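You operate a simulated robot arm through the tools that you are given. There is no shell and no other tool. Be economical: measure what you need, move in short steps, check, and stop when the job is done.

Carry out the task below with a simulated robot arm. There is one attempt and no reset: what you move stays moved.

JOB
Swap the empty tin for the one marked fine and feed it in.
Fine: close the slider first; the empty tin marked heavy goes where a square is free; close the slider again; buttons, knob and lever stay.

The check looks at the end state, three seconds after you hand in, the way a careful person would. Anything else that was tipped, shoved, dropped, spilled or broken makes it a failure.

ROBOT AND FRAMES
A 6-joint arm with a two-finger parallel gripper, fixed in place. Base frame: the origin is at the foot of the arm, x ahead of it, y to its left, z up; the work surface is at about z = 93.2. Lengths are in cm, angles in degrees, forces in N, time in s.
With the tool pointing down near the work surface it reaches from about 22 to 62 cm from the base axis. Its first joint turns from -66.0 to 66.0 degrees. Payload 2.7 kg.
The TCP is the grasp point between the finger pads, 2.3 cm short of the fingertips. In the tool frame z runs along the fingers and y along their closing line. Largest opening 9.4 cm; finger width 3.8, thickness 1; the body of the gripper, 5.4 by 9.6 cm, starts 3.9 cm behind the TCP.
Orientation is told as [roll, pitch, yaw] about the base's x, y, z axes, in that order, counted from this pose: with the fingers straight down and closing along the base's y, the tool's x points along the base's -x, its y along +y and its z along -z.

CONTROLS
- The arm moves only by the tool nudge_tool. Its argument "commands" is a list of rows, each an object of numbers (a shift or turn left out is 0, a gripper value left out holds the last): "wx", "wy", "wz": the turn, a rotation vector about the tool's x, y, z in degrees; "tx", "ty", "tz": the shift along the tool's x, y, z in cm; "grip": the gripper command, from -1 (fully open) to 1 (shut), values between in proportion. In form: [{"wx": .., "wy": .., "wz": .., "tx": .., "ty": .., "tz": .., "grip": ..}, ...]. A call has 1 to 12 rows; each row shifts and turns the commanded pose from where the row before left it, along the tool's axes as they then stand. Each row takes 0.2 s and may step no farther than 5 cm and 8.6 degrees from the row before; otherwise, or with a gripper value out of range, the whole call is refused. Where a pose cannot be reached the arm comes as near as it can. A force on the tool above 90 N (or 10 N above the force at the start of the call, whichever is more), or a blocked arm, ends the call early, and 0.2 s more pass. The fingers move at their own pace (about 4.5 cm/s each) and stop on an object; they squeeze with about 44 N. The grip force told is the motor's: it shows also when the fingers shut on nothing. Time passes only in rows, and 0.2 s behind the last, so rows that do not move let the fingers close. It gives the time, the measured TCP pose, the force on the tool (base axes), the opening and the grip force at its end, in the units of the frame above (readings bear some noise).
- Cameras (640 x 400 px; columns grow to the right, rows downward): "scene" is fixed at [8.66, -44.36, 141.29]; the picture's right is [0.70, -0.71, 0.00], its down [-0.32, -0.31, -0.90] and it looks along [0.64, 0.63, -0.45] (base axes); focal length 326 px, centre (320, 200). "wrist" rides on the gripper at [-3.9, 0, -4.4] in the tool frame; the picture's right is [0.00, -1.00, 0.00], its down [0.97, 0.00, -0.24] and it looks along [0.24, 0.00, 0.97] (tool axes); focal length 218 px, centre (320, 200).
- grab_frame(camera): a new picture of that camera. It takes no simulated time.
- pixel_to_xyz(camera, pixels): for up to 12 pixels [column, row] of the newest picture of that camera ("zoom" is the newest enlarged one), the place [x, y, z] in the base frame of the surface seen there, good to about 0.3 cm, but the place of the scene camera against the robot may be out by one fixed shift of up to 1.2 cm in any direction. It takes no simulated time.
- inspect(camera, box): a new picture of the part [left, top, right, bottom] of that camera's present view, enlarged. It takes no simulated time.
- hand_in(): hands the job in; it is judged then, once.

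Go step by step. Measure first, check grasps and placings, and put right what went wrong. The budget is 80 turns and 38 pictures, counting those below and the enlarged ones. Unless the task says otherwise, let go and move clear before handing in, and close with one line.

The tools are called by a JSON object that holds its "api" and its "payload". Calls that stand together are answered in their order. nudge_tool: Moves the arm, as the interface text tells. Its arguments: {"type":"object","properties":{"commands":{"type":"array","items":{"type":"object","properties":{"wx":{"type":"number"},"wy":{"type":"number"},"wz":{"type":"number"},"tx":{"type":"number"},"ty":{"type":"number"},"tz":{"type":"number"},"grip":{"type":"number"}}}}},"required":["commands"]} The other tools are called the same way: grab_frame (camera) takes a picture; pixel_to_xyz (camera, pixels) gives the place of the surface under pixels of a picture; inspect (camera, box) takes an enlarged picture of a part of a camera's view; hand_in () hands the job in.

At the start:

```text
time: 0.0
tool_pos: [42.64, 0.38, 123.33]
tool_rot: [0.0, 0.0, 0.0]
wrist_force: [0.4, -0.4, -0.2]
gripper_width: 9.4
grasp_force: 0.0
```

scene: 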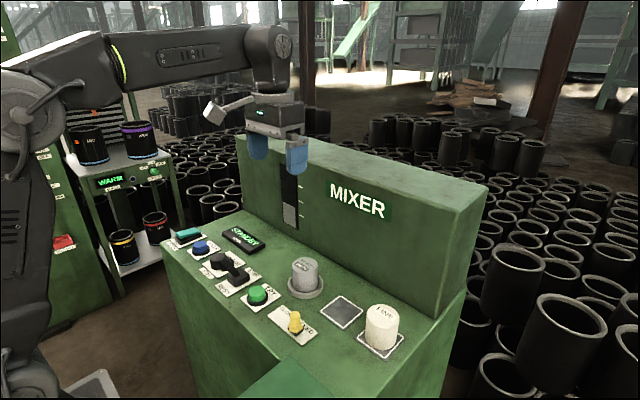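
wrist: 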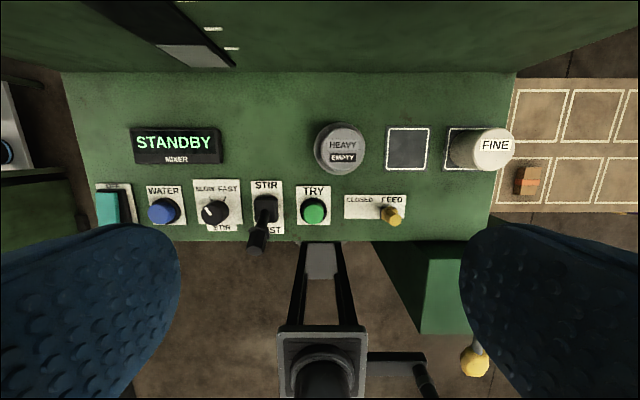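

The slider knob (wrist px 391,215) sits at FEED, the HEAVY/EMPTY tin is in the round seat (340,148), the FINE tin is on the right square and the middle square is free. I'll take closer looks and measure.

{"api": "inspect", "payload": {"camera": "scene", "box": [220, 220, 420, 360]}}

{"api": "inspect", "payload": {"camera": "wrist", "box": [290, 100, 530, 250]}}

{"api": "pixel_to_xyz", "payload": {"camera": "wrist", "pixels": [[340, 145], [358, 145], [407, 148], [387, 130], [427, 168], [495, 145], [393, 214], [360, 212], [315, 210], [450, 200], [340, 172], [365, 148]]}}

{"api": "pixel_to_xyz", "payload": {"camera": "scene", "pixels": [[305, 266], [305, 285], [342, 312], [382, 312], [382, 340], [294, 315], [296, 328], [330, 297], [353, 308], [335, 326], [258, 293], [360, 345]]}}

```text
2.86 times, centred on (320, 290) of scene
```

zoom: 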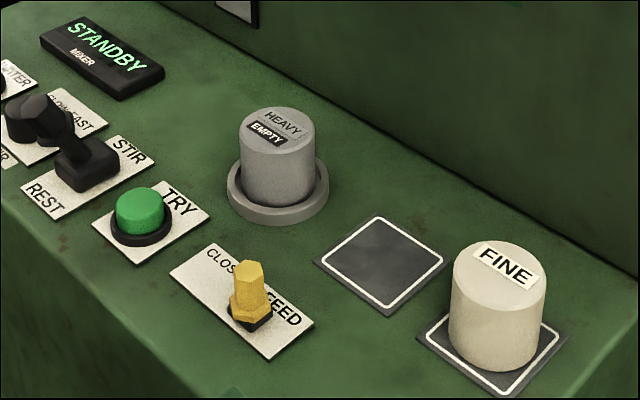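

```text
2.67 times, centred on (410, 175) of wrist
```

zoom: 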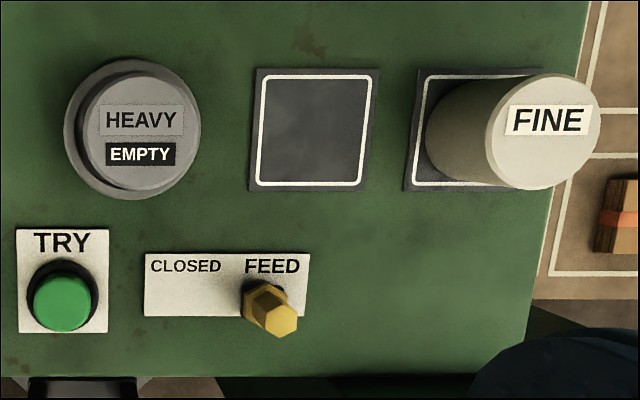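

```text
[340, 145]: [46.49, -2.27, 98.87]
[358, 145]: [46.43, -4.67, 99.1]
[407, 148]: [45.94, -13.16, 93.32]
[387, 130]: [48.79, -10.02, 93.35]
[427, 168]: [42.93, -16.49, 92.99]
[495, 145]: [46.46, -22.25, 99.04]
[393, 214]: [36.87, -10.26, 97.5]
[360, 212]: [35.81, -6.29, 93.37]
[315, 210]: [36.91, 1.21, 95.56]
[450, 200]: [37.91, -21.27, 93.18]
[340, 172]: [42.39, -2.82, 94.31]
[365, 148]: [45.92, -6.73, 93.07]
```

```text
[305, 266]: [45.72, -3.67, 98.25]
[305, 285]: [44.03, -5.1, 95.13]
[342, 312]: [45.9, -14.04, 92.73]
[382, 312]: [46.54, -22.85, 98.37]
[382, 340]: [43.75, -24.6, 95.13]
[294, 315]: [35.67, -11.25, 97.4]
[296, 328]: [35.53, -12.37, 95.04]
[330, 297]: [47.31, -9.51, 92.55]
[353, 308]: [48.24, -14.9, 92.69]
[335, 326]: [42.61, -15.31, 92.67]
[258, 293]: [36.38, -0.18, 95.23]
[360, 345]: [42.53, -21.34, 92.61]
```

The knob looks like a hex-topped sliding or toggling lever at about (36.5,-10.5). I'll move above it for a closer view.

{"api": "nudge_tool", "payload": {"commands": [{"tx": 1, "ty": -2.6, "tz": 2.5}, {"tx": 1, "ty": -2.6, "tz": 2.5}, {"tx": 1, "ty": -2.6, "tz": 2.5}, {"tx": 1, "ty": -2.6, "tz": 2.5}, {}]}}

{"api": "grab_frame", "payload": {"camera": "wrist"}}

```text
time: 1.2
tool_pos: [38.46, -10.07, 113.35]
tool_rot: [0.0, 0.0, 0.1]
wrist_force: [0.6, -0.2, 0.3]
gripper_width: 9.4
grasp_force: 0.2
```

```text
33 pictures are left
```

wrist: 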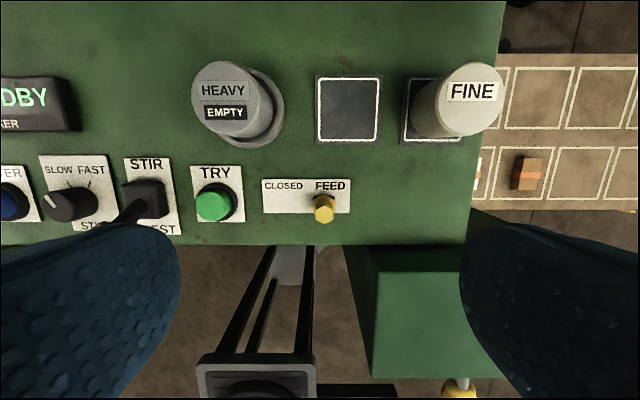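

The knob is at wrist px (324,209), near the FEED end of its label. I'll enlarge it and measure.

{"api": "inspect", "payload": {"camera": "wrist", "box": [250, 165, 370, 240]}}

{"api": "pixel_to_xyz", "payload": {"camera": "wrist", "pixels": [[324, 213], [320, 200], [266, 205], [346, 205], [285, 203], [214, 204], [347, 110], [318, 75], [379, 140], [470, 95], [240, 97], [192, 97]]}}

{"api": "pixel_to_xyz", "payload": {"camera": "scene", "pixels": [[294, 316], [292, 328], [380, 312], [304, 266], [258, 290]]}}

```text
5.33 times, centred on (310, 202) of wrist
```

zoom: 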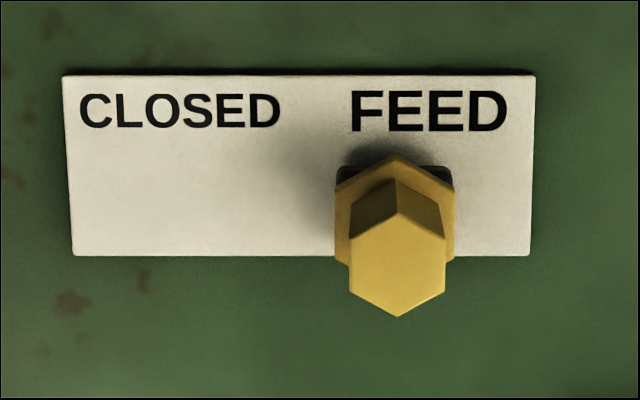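

```text
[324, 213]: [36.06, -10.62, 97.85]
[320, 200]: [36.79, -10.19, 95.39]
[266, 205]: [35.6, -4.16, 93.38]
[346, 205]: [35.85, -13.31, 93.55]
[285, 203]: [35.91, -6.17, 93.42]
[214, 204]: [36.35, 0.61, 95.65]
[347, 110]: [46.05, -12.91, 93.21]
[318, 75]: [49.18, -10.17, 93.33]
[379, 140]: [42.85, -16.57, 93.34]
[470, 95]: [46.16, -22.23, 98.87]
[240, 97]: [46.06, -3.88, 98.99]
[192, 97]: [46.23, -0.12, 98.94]
```

```text
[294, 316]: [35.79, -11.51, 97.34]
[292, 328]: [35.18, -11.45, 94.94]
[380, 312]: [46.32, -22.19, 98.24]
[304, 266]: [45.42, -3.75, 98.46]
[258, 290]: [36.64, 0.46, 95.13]
```

The knob centre is near (36.0,-10.6) with its top at z 97.9. CLOSED should be near y -6.5. I'll half-open the fingers and come down around the knob.

{"api": "nudge_tool", "payload": {"commands": [{"tx": 2.4, "ty": -0.5, "tz": 2, "grip": 0.1}, {"tz": 4}, {"tz": 4}, {"tz": 3}, {"tz": 2.8}, {}]}}

{"api": "grab_frame", "payload": {"camera": "wrist"}}

{"api": "inspect", "payload": {"camera": "scene", "box": [220, 220, 420, 360]}}

```text
time: 2.6
tool_pos: [36.24, -10.38, 97.45]
tool_rot: [0.0, -0.1, 0.0]
wrist_force: [0.5, 0.5, -0.1]
gripper_width: 4.24
grasp_force: 0.1
```

```text
31 pictures are left
```

wrist: 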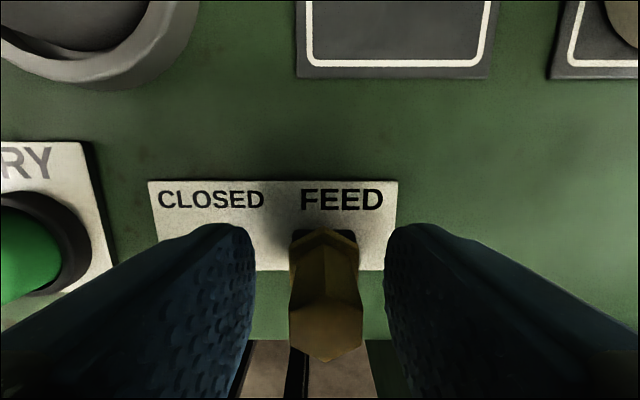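

```text
2.86 times, centred on (320, 290) of scene
```

zoom: 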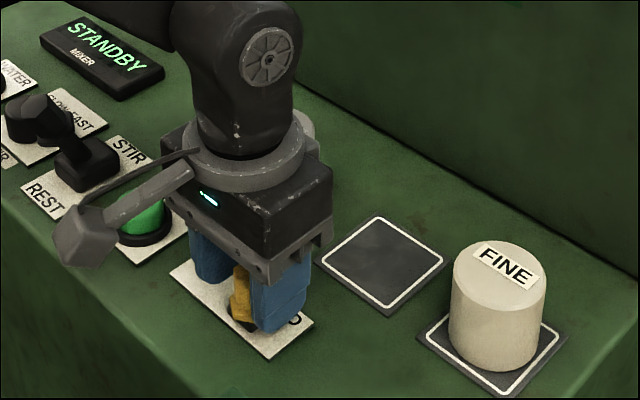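

The knob (px 325,295) is between the fingers. I'll grip it and slide towards CLOSED.

{"api": "nudge_tool", "payload": {"commands": [{"ty": -0.2, "grip": 1}, {}, {}, {}]}}

{"api": "nudge_tool", "payload": {"commands": [{"ty": 0.7}, {"ty": 0.7}, {"ty": 0.7}, {"ty": 0.7}, {"ty": 0.7}, {}]}}

{"api": "inspect", "payload": {"camera": "wrist", "box": [140, 140, 460, 380]}}

```text
time: 3.6
tool_pos: [36.16, -10.45, 97.51]
tool_rot: [0.0, 0.1, 0.0]
wrist_force: [0.4, 13.7, 0.8]
gripper_width: 1.93
grasp_force: 44.9
```

```text
time: 5.0
tool_pos: [36.24, -7.06, 97.46]
tool_rot: [0.0, 0.0, -0.1]
wrist_force: [5.3, 1.3, -13.6]
gripper_width: 1.94
grasp_force: 44.9
```

```text
1.67 times, centred on (300, 260) of wrist
```

zoom: 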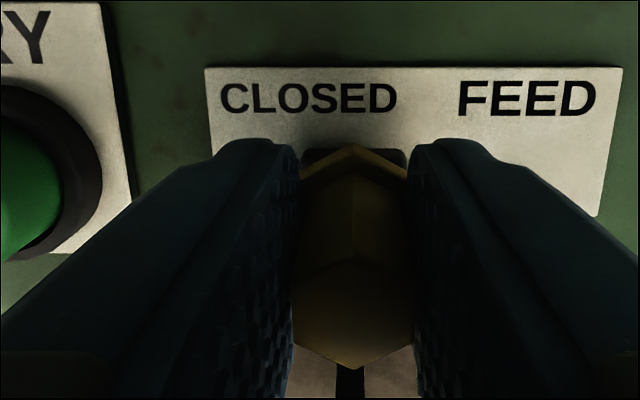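

The slider moves freely and is now at y -7.06. I'll continue in small steps to its stop.

{"api": "nudge_tool", "payload": {"commands": [{"ty": 0.3}, {"ty": 0.3}, {"ty": 0.3}, {"ty": 0.3}, {}]}}

{"api": "inspect", "payload": {"camera": "wrist", "box": [140, 140, 460, 380]}}

```text
time: 6.2
tool_pos: [36.19, -6.39, 97.49]
tool_rot: [-0.3, 0.0, 0.0]
wrist_force: [4.0, -52.8, -13.2]
gripper_width: 1.95
grasp_force: 45.2
```

```text
1.67 times, centred on (300, 260) of wrist
```

zoom: 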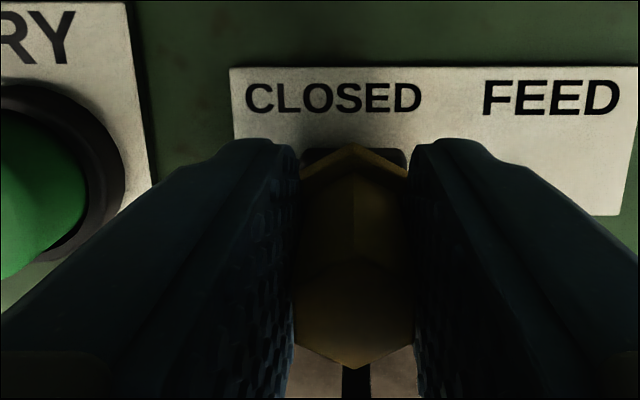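

The slider is against its stop at y -6.4 (-53 N), so it is closed. I'll relax, open part way, rise, and go above the heavy tin.

{"api": "nudge_tool", "payload": {"commands": [{"ty": -0.4}, {"grip": 0.1}, {}, {}, {"tz": -2}, {"tz": -4}, {"tz": -4}, {"tz": -4, "grip": -0.75}, {}]}}

{"api": "grab_frame", "payload": {"camera": "wrist"}}

{"api": "inspect", "payload": {"camera": "scene", "box": [220, 220, 420, 360]}}

```text
time: 8.2
tool_pos: [35.89, -6.37, 111.63]
tool_rot: [0.1, 0.1, 0.0]
wrist_force: [0.1, 0.2, -0.2]
gripper_width: 8.23
grasp_force: 0.0
```

```text
27 pictures are left
```

wrist: 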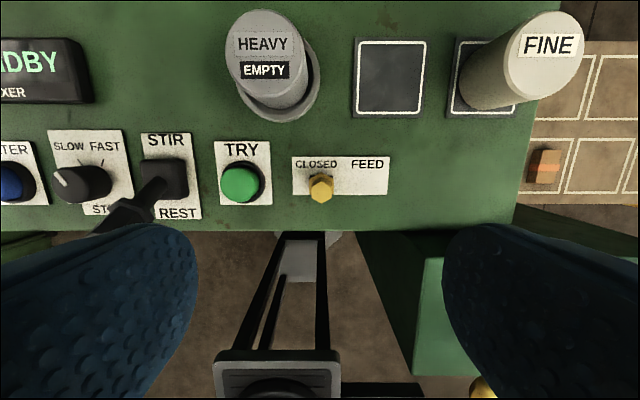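

```text
2.86 times, centred on (320, 290) of scene
```

zoom: 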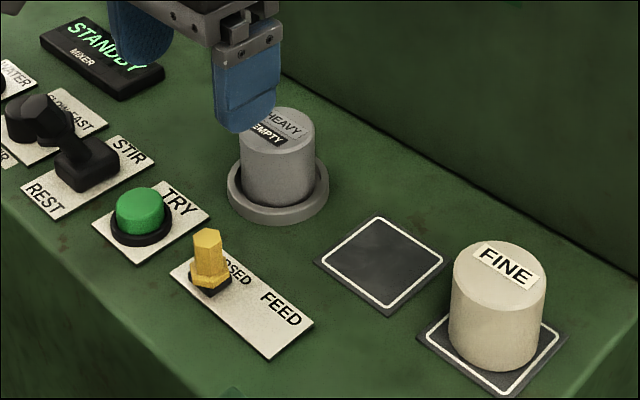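

The slider is closed. Next I'll measure the tin edges and the back wall.

{"api": "pixel_to_xyz", "payload": {"camera": "wrist", "pixels": [[228, 50], [296, 50], [262, 14], [264, 87], [505, 55], [580, 50], [546, 14], [546, 92], [357, 78], [423, 78], [390, 41], [390, 112]]}}

{"api": "pixel_to_xyz", "payload": {"camera": "scene", "pixels": [[420, 280], [440, 300], [420, 250], [304, 262], [318, 290], [330, 285]]}}

```text
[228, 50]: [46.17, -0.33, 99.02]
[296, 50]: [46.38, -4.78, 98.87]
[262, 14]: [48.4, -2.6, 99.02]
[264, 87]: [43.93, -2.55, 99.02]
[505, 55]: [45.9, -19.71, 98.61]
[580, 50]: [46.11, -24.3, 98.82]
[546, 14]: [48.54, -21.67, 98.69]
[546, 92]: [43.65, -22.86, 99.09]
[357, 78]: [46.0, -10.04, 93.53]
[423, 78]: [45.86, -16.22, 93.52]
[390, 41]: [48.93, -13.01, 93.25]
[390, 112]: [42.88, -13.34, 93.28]
```

```text
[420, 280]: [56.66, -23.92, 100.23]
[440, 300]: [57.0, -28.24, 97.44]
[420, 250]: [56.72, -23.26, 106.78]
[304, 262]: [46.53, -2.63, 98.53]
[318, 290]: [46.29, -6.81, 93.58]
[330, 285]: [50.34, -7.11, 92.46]
```

The heavy tin is centred at (46.15,-2.55), 4.6 cm across with its top at z 99. The free square is centred at (45.95,-13.1), the fine tin at (46.1,-22), and the back wall at x 56.7. I'll go over the heavy tin and down to z about 97.4.

{"api": "nudge_tool", "payload": {"commands": [{"tx": -4, "ty": 1.3, "grip": -0.5}, {"tx": -4, "ty": 1.3}, {"tx": -2.25, "ty": 1.2}, {"tz": 4}, {"tz": 3}, {"tz": 2}, {}]}}

{"api": "grab_frame", "payload": {"camera": "wrist"}}

```text
time: 9.8
tool_pos: [46.48, -2.63, 102.66]
tool_rot: [0.0, 0.0, 0.0]
wrist_force: [-0.6, 0.6, 0.2]
gripper_width: 7.03
grasp_force: 0.0
```

```text
25 pictures are left
```

wrist: 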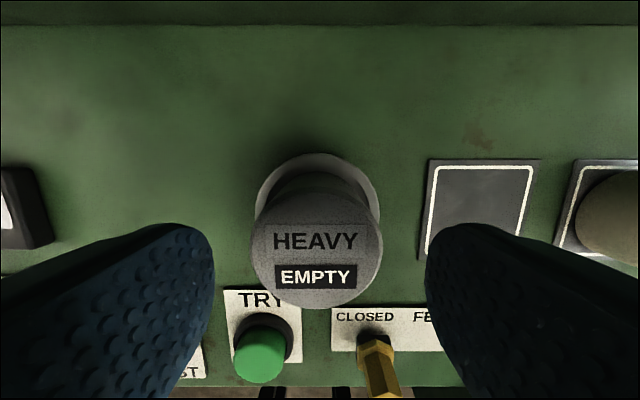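

The tin (px 317,255) is centred between the fingers. I'll descend and grip.

{"api": "nudge_tool", "payload": {"commands": [{"tx": 0.25, "tz": 2}, {"tz": 2}, {"tz": 1.3}, {}]}}

{"api": "nudge_tool", "payload": {"commands": [{"grip": 1}, {}, {}, {}]}}

{"api": "inspect", "payload": {"camera": "scene", "box": [220, 220, 420, 360]}}

```text
time: 10.8
tool_pos: [46.19, -2.67, 97.31]
tool_rot: [0.0, 0.1, 0.1]
wrist_force: [-0.2, -0.6, 0.1]
gripper_width: 7.08
grasp_force: 0.1
```

```text
time: 11.8
tool_pos: [46.09, -2.58, 97.29]
tool_rot: [0.0, 0.0, 0.0]
wrist_force: [-0.3, 0.1, 0.0]
gripper_width: 5.53
grasp_force: 44.1
```

```text
2.86 times, centred on (320, 290) of scene
```

zoom: 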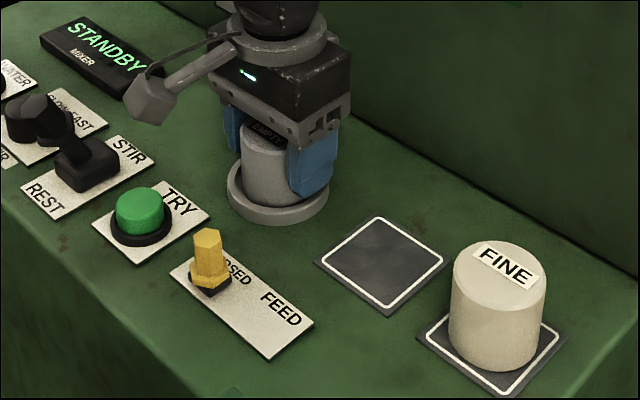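

The tin is held at 5.53 cm opening. I'll lift it straight up.

{"api": "nudge_tool", "payload": {"commands": [{"tz": -0.7}, {"tz": -1.3}, {"tz": -3}, {"tz": -3}, {"tz": -3}, {}]}}

{"api": "grab_frame", "payload": {"camera": "scene"}}

```text
time: 13.2
tool_pos: [46.1, -2.5, 108.25]
tool_rot: [0.1, 0.0, 0.1]
wrist_force: [-0.4, 0.3, -2.1]
gripper_width: 5.53
grasp_force: 44.0
```

```text
23 pictures are left
```

scene: 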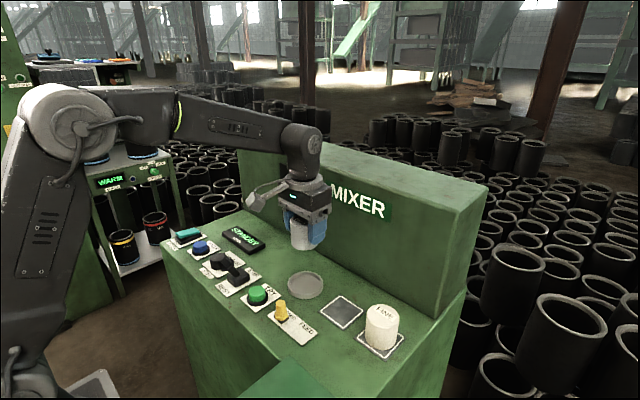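

The tin is lifted. I'll measure the empty socket at (305,285).

{"api": "inspect", "payload": {"camera": "scene", "box": [260, 250, 420, 350]}}

{"api": "pixel_to_xyz", "payload": {"camera": "scene", "pixels": [[305, 284], [289, 285], [322, 285], [305, 272], [305, 297], [325, 312], [360, 312], [342, 298], [335, 327], [370, 340], [392, 350]]}}

```text
4.00 times, centred on (340, 300) of scene
```

zoom: 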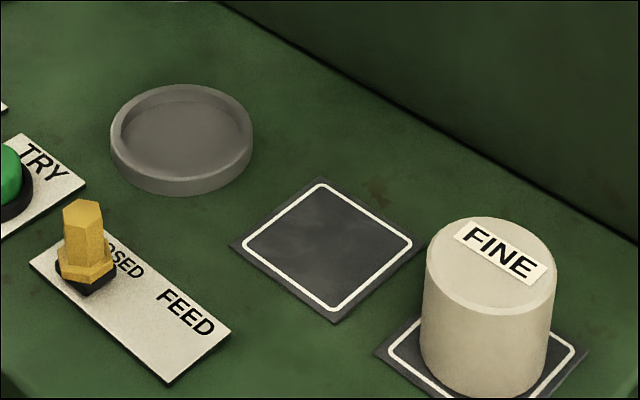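

```text
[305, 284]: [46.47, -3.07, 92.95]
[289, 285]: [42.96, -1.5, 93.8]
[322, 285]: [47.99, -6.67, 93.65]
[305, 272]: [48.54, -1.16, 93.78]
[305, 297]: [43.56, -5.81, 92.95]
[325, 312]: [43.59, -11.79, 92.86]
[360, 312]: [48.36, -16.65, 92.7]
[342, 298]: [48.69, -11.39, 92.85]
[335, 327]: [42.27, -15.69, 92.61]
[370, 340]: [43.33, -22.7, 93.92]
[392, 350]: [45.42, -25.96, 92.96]
```

The socket floor and the squares are at about the same height. I'll move the heavy tin over the free square and lower it.

{"api": "nudge_tool", "payload": {"commands": [{"ty": -3.6}, {"ty": -3.5, "tx": 0.1}, {"ty": -3.5}, {"tz": 3}, {"tz": 3}, {"tz": 3}, {}]}}

{"api": "grab_frame", "payload": {"camera": "wrist"}}

{"api": "inspect", "payload": {"camera": "scene", "box": [260, 250, 420, 350]}}

```text
time: 14.8
tool_pos: [46.01, -13.06, 99.31]
tool_rot: [0.1, 0.0, -0.1]
wrist_force: [0.6, 0.0, -1.7]
gripper_width: 5.55
grasp_force: 44.4
```

```text
21 pictures are left
```

wrist: 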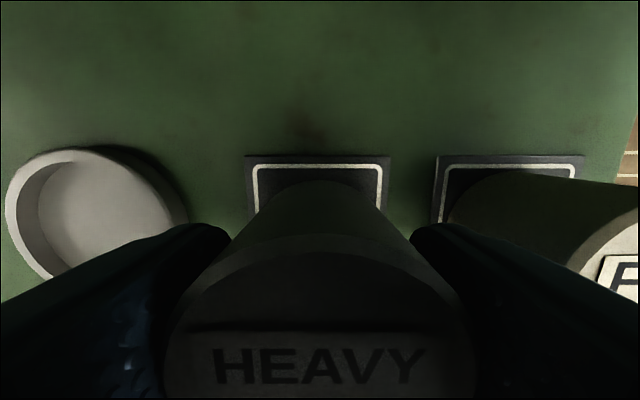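

```text
4.00 times, centred on (340, 300) of scene
```

zoom: 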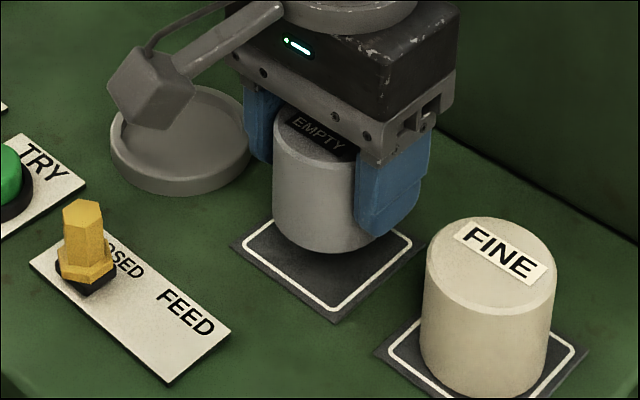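

The tin hangs over the square, about 2 cm up. I'll lower it gently until it touches.

{"api": "nudge_tool", "payload": {"commands": [{"tz": 1}, {"tz": 0.5}, {"tz": 0.25}, {"tz": 0.15}, {}]}}

```text
time: 16.0
tool_pos: [46.04, -12.99, 97.32]
tool_rot: [0.1, -0.1, 0.0]
wrist_force: [-0.2, -0.5, -2.1]
gripper_width: 5.52
grasp_force: 43.7
```

{"api": "nudge_tool", "payload": {"commands": [{"tz": 0.1}, {"tz": 0.1}, {}]}}

{"api": "inspect", "payload": {"camera": "scene", "box": [260, 250, 420, 350]}}

```text
time: 16.8
tool_pos: [46.21, -13.02, 97.22]
tool_rot: [0.0, -0.1, 0.0]
wrist_force: [-0.1, 0.0, -2.6]
gripper_width: 5.54
grasp_force: 43.9
```

```text
4.00 times, centred on (340, 300) of scene
```

zoom: 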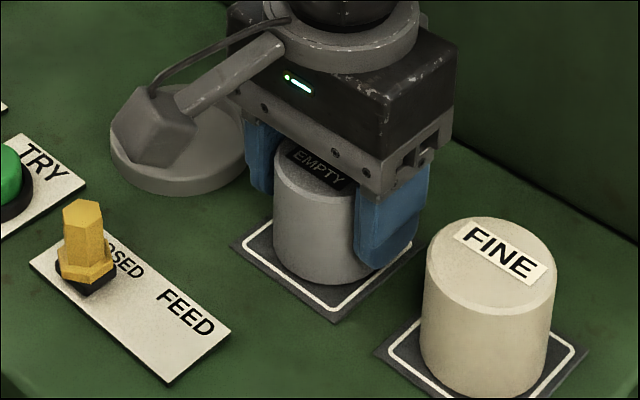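

The tin is almost down but there is no contact force yet. I'll lower in tiny steps.

{"api": "nudge_tool", "payload": {"commands": [{"tz": 0.1}, {"tz": 0.1}, {}]}}

```text
time: 17.6
tool_pos: [46.05, -13.36, 97.08]
tool_rot: [0.0, -0.1, 0.0]
wrist_force: [-1.2, 3.4, 7.9]
gripper_width: 5.55
grasp_force: 43.9
```

Contact at +8 N. I'll release to 7 cm and rise.

{"api": "nudge_tool", "payload": {"commands": [{"grip": -0.5}, {}, {}, {"tz": -1.5}, {"tz": -4}, {"tz": -4}, {"tz": -2}, {}]}}

{"api": "grab_frame", "payload": {"camera": "wrist"}}

{"api": "pixel_to_xyz", "payload": {"camera": "wrist", "pixels": [[320, 200]]}}

```text
time: 19.4
tool_pos: [45.87, -13.31, 108.48]
tool_rot: [0.0, -0.1, -0.1]
wrist_force: [0.4, -0.4, -0.3]
gripper_width: 7.04
grasp_force: 0.0
```

```text
18 pictures are left
```

wrist: 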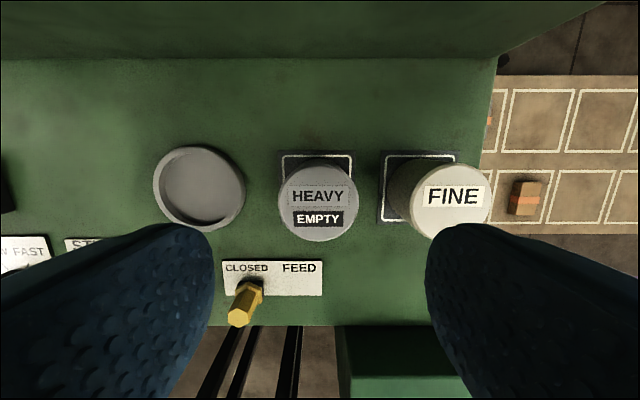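

```text
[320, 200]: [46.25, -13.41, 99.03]
```

The heavy tin stands centred on its square (px 318,202). Next I'll measure the fine tin and the socket.

{"api": "pixel_to_xyz", "payload": {"camera": "wrist", "pixels": [[412, 205], [489, 200], [450, 166], [450, 236], [385, 200], [420, 155], [156, 190], [242, 190], [198, 148], [198, 226], [200, 188], [420, 152]]}}

```text
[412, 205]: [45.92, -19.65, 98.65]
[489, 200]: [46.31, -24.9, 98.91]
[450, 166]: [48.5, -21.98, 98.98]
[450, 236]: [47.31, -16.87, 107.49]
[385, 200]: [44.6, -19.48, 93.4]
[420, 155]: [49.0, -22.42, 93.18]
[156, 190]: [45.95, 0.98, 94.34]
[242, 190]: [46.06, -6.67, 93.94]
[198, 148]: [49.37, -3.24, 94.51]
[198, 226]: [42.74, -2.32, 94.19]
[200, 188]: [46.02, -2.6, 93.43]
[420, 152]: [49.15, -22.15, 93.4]
```

The fine tin is centred near (46.05,-22.2) and the socket near (46.05,-2.6). I'll go over the fine tin.

{"api": "nudge_tool", "payload": {"commands": [{"ty": -3}, {"ty": -3, "tx": -0.1}, {"ty": -2.9}, {"tz": 3}, {"tz": 2.8}, {}]}}

{"api": "grab_frame", "payload": {"camera": "wrist"}}

```text
time: 20.8
tool_pos: [46.24, -22.13, 102.52]
tool_rot: [-0.1, 0.0, 0.0]
wrist_force: [-0.4, -0.2, 0.1]
gripper_width: 7.04
grasp_force: 0.2
```

```text
17 pictures are left
```

wrist: 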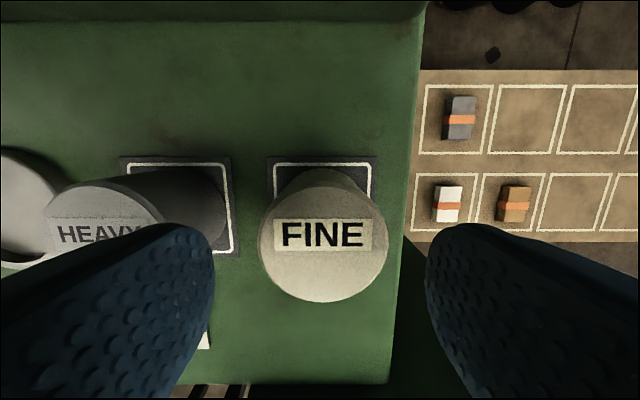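

The fine tin is centred (px 323,248), and the left finger will clear the heavy tin by about 1.6 cm. I'll descend, grip and lift.

{"api": "nudge_tool", "payload": {"commands": [{"tz": 2}, {"tz": 2}, {"tz": 1.3}, {}]}}

{"api": "nudge_tool", "payload": {"commands": [{"grip": 1}, {}, {}, {}]}}

{"api": "nudge_tool", "payload": {"commands": [{"tz": -0.7}, {"tz": -1.3}, {"tz": -3}, {"tz": -3}, {"tz": -3}, {}]}}

{"api": "grab_frame", "payload": {"camera": "scene"}}

```text
time: 21.8
tool_pos: [46.33, -22.0, 97.34]
tool_rot: [0.0, 0.0, 0.0]
wrist_force: [0.0, 0.5, 0.1]
gripper_width: 7.05
grasp_force: 0.1
```

```text
time: 22.8
tool_pos: [46.15, -22.0, 97.42]
tool_rot: [0.0, 0.1, 0.1]
wrist_force: [-0.3, 0.5, 0.3]
gripper_width: 5.56
grasp_force: 43.7
```

```text
time: 24.2
tool_pos: [46.14, -21.94, 108.41]
tool_rot: [0.0, -0.1, -0.1]
wrist_force: [-0.2, 0.3, -2.5]
gripper_width: 5.57
grasp_force: 43.8
```

```text
16 pictures are left
```

scene: 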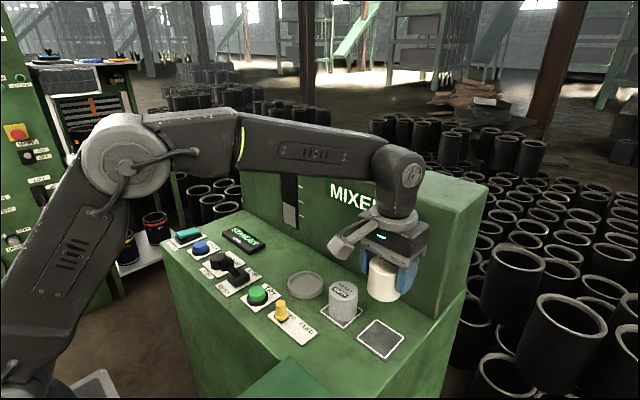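

The fine tin is lifted. I'll carry it over the socket and lower to just above the collar.

{"api": "nudge_tool", "payload": {"commands": [{"ty": 3}, {"ty": 4}, {"ty": 4}, {"ty": 4}, {"ty": 3, "tx": 0.05}, {"ty": 1.38}, {"tz": 3}, {"tz": 3}, {"tz": 1.5}, {}, {}]}}

{"api": "grab_frame", "payload": {"camera": "wrist"}}

{"api": "inspect", "payload": {"camera": "scene", "box": [240, 230, 400, 330]}}

```text
time: 26.6
tool_pos: [46.05, -2.76, 100.81]
tool_rot: [-0.1, 0.0, 0.0]
wrist_force: [-0.4, -0.3, -1.4]
gripper_width: 5.53
grasp_force: 44.0
```

```text
15 pictures are left
```

wrist: 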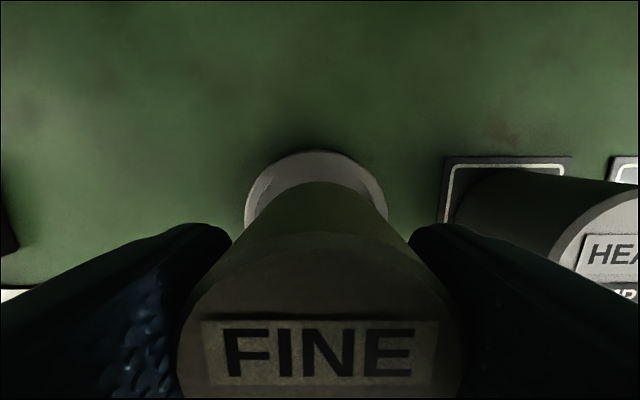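

```text
4.00 times, centred on (320, 280) of scene
```

zoom: 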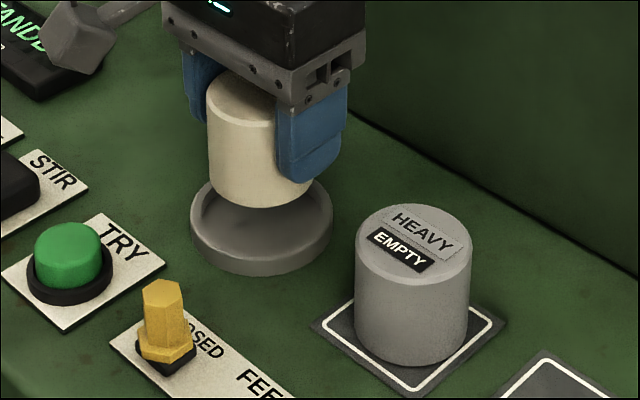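

The tin is nearly centred over the collar (collar centre px 316, tin about 320). I'll nudge +0.15 in y and lower.

{"api": "nudge_tool", "payload": {"commands": [{"ty": 0.15, "tz": 1}, {"tz": 0.8}, {"tz": 0.6}, {"tz": 0.5}, {"tz": 0.2}, {}]}}

{"api": "nudge_tool", "payload": {"commands": [{"tz": 0.1}, {"tz": 0.1}, {}]}}

{"api": "inspect", "payload": {"camera": "scene", "box": [240, 230, 400, 330]}}

```text
time: 28.0
tool_pos: [46.12, -2.51, 97.64]
tool_rot: [0.0, 0.0, 0.0]
wrist_force: [-0.6, -0.6, -2.0]
gripper_width: 5.52
grasp_force: 44.0
```

```text
time: 28.8
tool_pos: [46.21, -2.49, 97.52]
tool_rot: [0.1, -0.1, 0.0]
wrist_force: [-2.1, 2.0, 10.2]
gripper_width: 5.55
grasp_force: 44.0
```

```text
4.00 times, centred on (320, 280) of scene
```

zoom: 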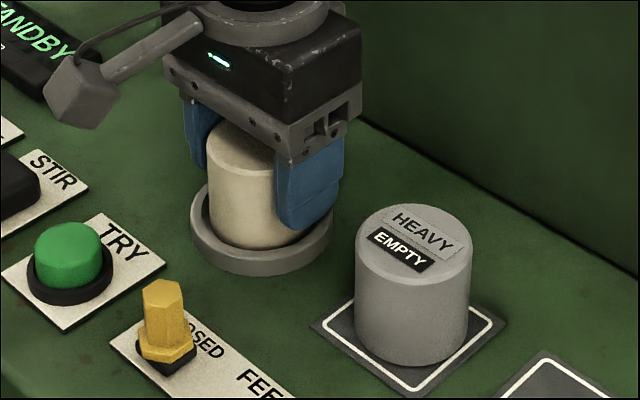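

The tin has contact (+10 N) at the expected height, inside the collar. I'll release and rise.

{"api": "nudge_tool", "payload": {"commands": [{"grip": -0.5}, {}, {}, {"tz": -1.5}, {"tz": -4}, {"tz": -4}, {"tz": -2}, {}]}}

{"api": "grab_frame", "payload": {"camera": "wrist"}}

{"api": "pixel_to_xyz", "payload": {"camera": "wrist", "pixels": [[290, 200], [345, 200], [318, 180], [318, 230]]}}

```text
time: 30.6
tool_pos: [46.06, -2.54, 109.11]
tool_rot: [0.0, 0.0, 0.0]
wrist_force: [-0.1, -0.2, 0.0]
gripper_width: 7.09
grasp_force: 0.0
```

```text
12 pictures are left
```

wrist: 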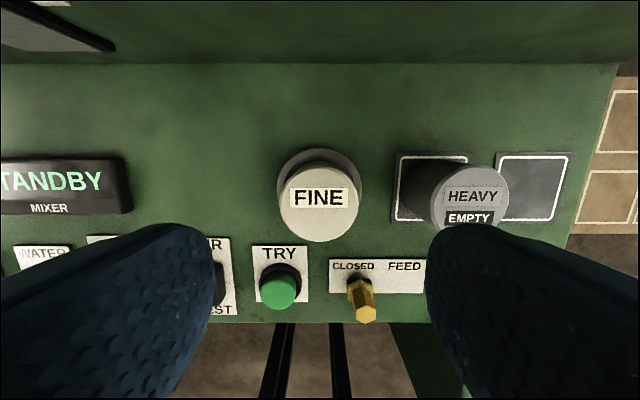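

```text
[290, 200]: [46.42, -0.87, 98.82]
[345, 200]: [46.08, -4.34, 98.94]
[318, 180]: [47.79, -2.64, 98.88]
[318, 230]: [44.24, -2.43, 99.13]
```

The fine tin is seated level in the socket. "Feed it in" means sliding to FEED and then closing again, so I'll go back to the knob at (36.15,-6.4).

{"api": "nudge_tool", "payload": {"commands": [{"tx": 4, "ty": -1.5, "grip": 0.1}, {"tx": 4, "ty": -1.5}, {"tx": 1.9, "ty": -0.9}, {}, {"tz": 4}, {"tz": 4}, {"tz": 2}, {"tz": 1.6}, {}]}}

{"api": "grab_frame", "payload": {"camera": "wrist"}}

```text
time: 32.6
tool_pos: [36.17, -6.56, 97.35]
tool_rot: [0.0, 0.0, 0.0]
wrist_force: [-0.1, -0.2, -0.6]
gripper_width: 4.23
grasp_force: 0.0
```

```text
11 pictures are left
```

wrist: 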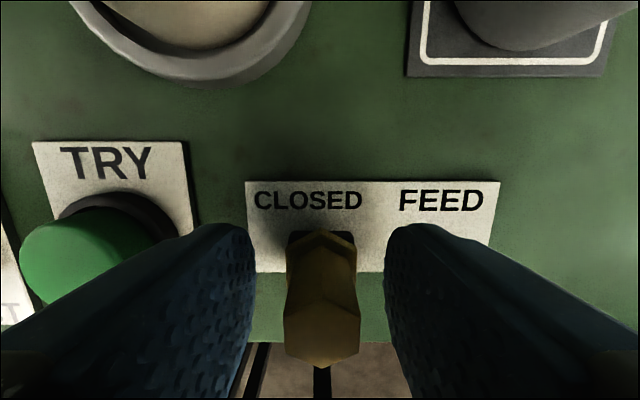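

The knob (px 322,300) is between the fingers. I'll grip and slide to FEED until the stop.

{"api": "nudge_tool", "payload": {"commands": [{"grip": 1}, {}, {}, {}]}}

{"api": "nudge_tool", "payload": {"commands": [{"ty": -0.7}, {"ty": -0.7}, {"ty": -0.7}, {"ty": -0.7}, {"ty": -0.6}, {"ty": -0.4}, {"ty": -0.3}, {"ty": -0.3}, {}]}}

{"api": "grab_frame", "payload": {"camera": "scene"}}

```text
time: 33.6
tool_pos: [36.26, -6.59, 97.43]
tool_rot: [0.0, -0.1, 0.0]
wrist_force: [-0.4, -7.8, -3.4]
gripper_width: 1.96
grasp_force: 44.3
```

```text
time: 35.6
tool_pos: [36.22, -10.55, 97.34]
tool_rot: [0.2, 0.1, 0.0]
wrist_force: [2.7, 29.1, -23.2]
gripper_width: 1.97
grasp_force: 45.0
```

```text
10 pictures are left
```

scene: 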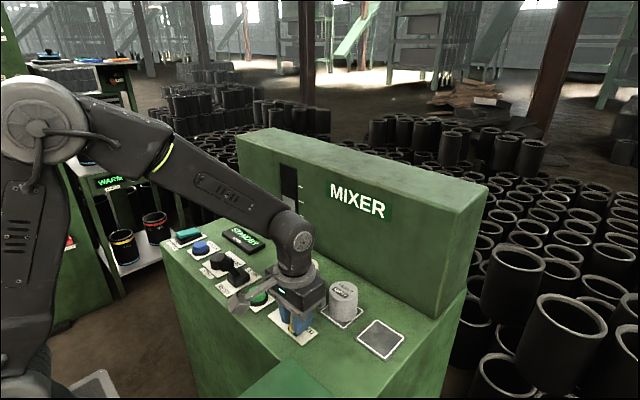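

The slider is at the FEED stop (29 N, y -10.55). I'll wait a couple of seconds and watch the gauge (px 290,200) and the display.

{"api": "nudge_tool", "payload": {"commands": [{"ty": 0.2}, {}, {}, {}, {}, {}, {}, {}, {}, {}, {}, {}]}}

{"api": "inspect", "payload": {"camera": "scene", "box": [200, 140, 400, 265]}}

```text
time: 38.2
tool_pos: [36.23, -10.56, 97.41]
tool_rot: [0.0, 0.1, 0.0]
wrist_force: [3.8, 20.0, -29.4]
gripper_width: 1.96
grasp_force: 45.0
```

```text
3.20 times, centred on (300, 202) of scene
```

zoom: 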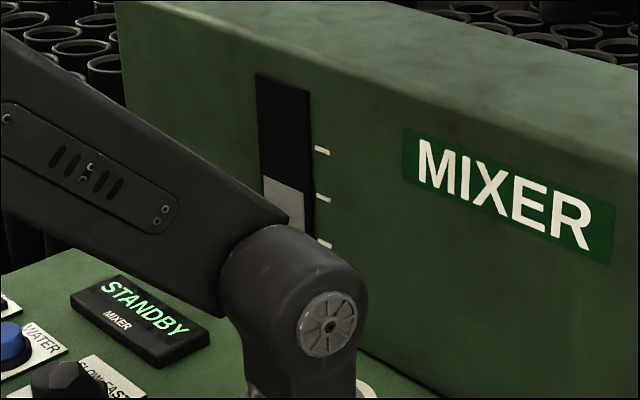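

The gauge top now seems higher than at the start (about row 195, was about 204), so the feed is working. I'll check whether it still changes.

{"api": "nudge_tool", "payload": {"commands": [{}, {}, {}, {}, {}]}}

{"api": "inspect", "payload": {"camera": "scene", "box": [200, 140, 400, 265]}}

```text
time: 39.4
tool_pos: [36.13, -10.61, 97.29]
tool_rot: [0.1, 0.1, -0.1]
wrist_force: [4.3, 20.4, -29.0]
gripper_width: 1.97
grasp_force: 44.7
```

```text
3.20 times, centred on (300, 202) of scene
```

zoom: 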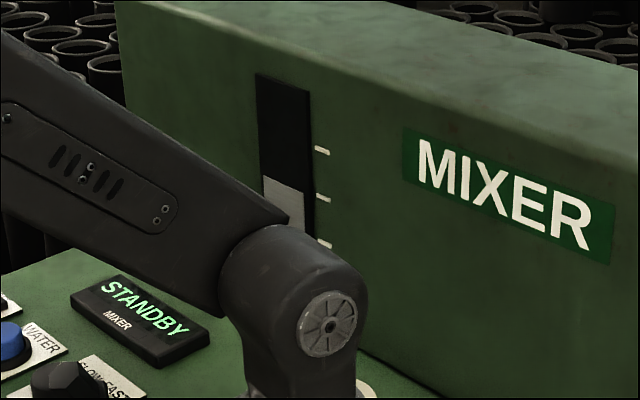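

The gauge is stable, so the feed is done. I'll slide back to CLOSED until the stop.

{"api": "nudge_tool", "payload": {"commands": [{"ty": 0.7}, {"ty": 0.7}, {"ty": 0.7}, {"ty": 0.7}, {"ty": 0.7}, {"ty": 0.4}, {"ty": 0.3}, {"ty": 0.3}, {"ty": 0.2}, {}]}}

```text
time: 41.6
tool_pos: [36.2, -6.43, 97.38]
tool_rot: [-0.2, 0.1, -0.2]
wrist_force: [0.8, -54.6, -27.5]
gripper_width: 1.95
grasp_force: 45.1
```

The slider is at the closed stop (y -6.43, -55 N). I'll relax, release and move clear.

{"api": "nudge_tool", "payload": {"commands": [{"ty": -0.4}, {"grip": 0.1}, {}, {}, {"tz": -2}, {"tz": -4}, {"tz": -4}, {"tz": -4}, {"tz": -4}, {"tz": -4}, {}]}}

{"api": "grab_frame", "payload": {"camera": "scene"}}

{"api": "grab_frame", "payload": {"camera": "wrist"}}

{"api": "inspect", "payload": {"camera": "scene", "box": [160, 170, 420, 360]}}

```text
time: 44.0
tool_pos: [36.24, -6.62, 119.32]
tool_rot: [0.0, -0.1, 0.0]
wrist_force: [-0.2, -0.6, -0.3]
gripper_width: 4.24
grasp_force: 0.1
```

```text
7 pictures are left
```

scene: 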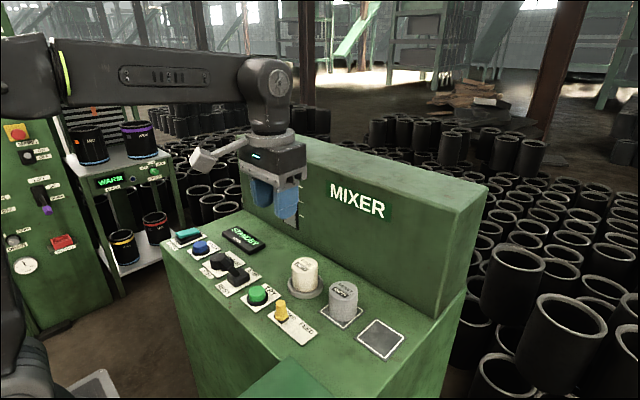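

```text
6 pictures are left
```

wrist: 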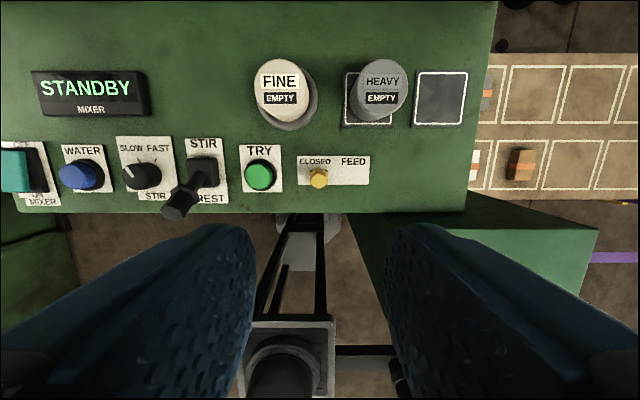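

```text
2.11 times, centred on (290, 265) of scene
```

zoom: 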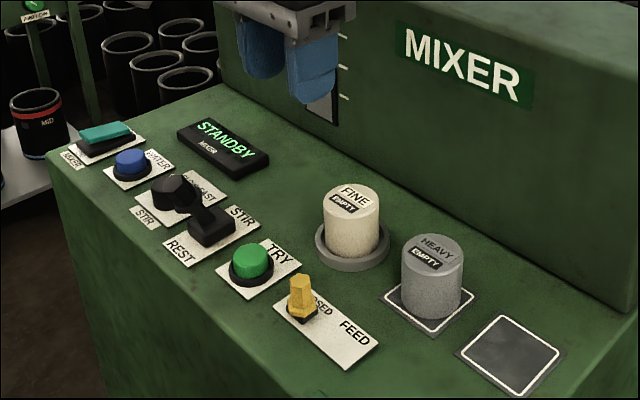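

The fine tin in the socket now reads EMPTY, so it has been fed in. The heavy tin stands on its square, the slider is CLOSED, the buttons, knob and lever are untouched, and the arm is clear, so I'm handing in.

{"api": "hand_in", "payload": {}}

```text
The job is handed in.
```

The heavy empty tin is on the square that was free, the fine tin is in the socket and fed in (it now reads EMPTY), the slider is closed again, and nothing else was moved.
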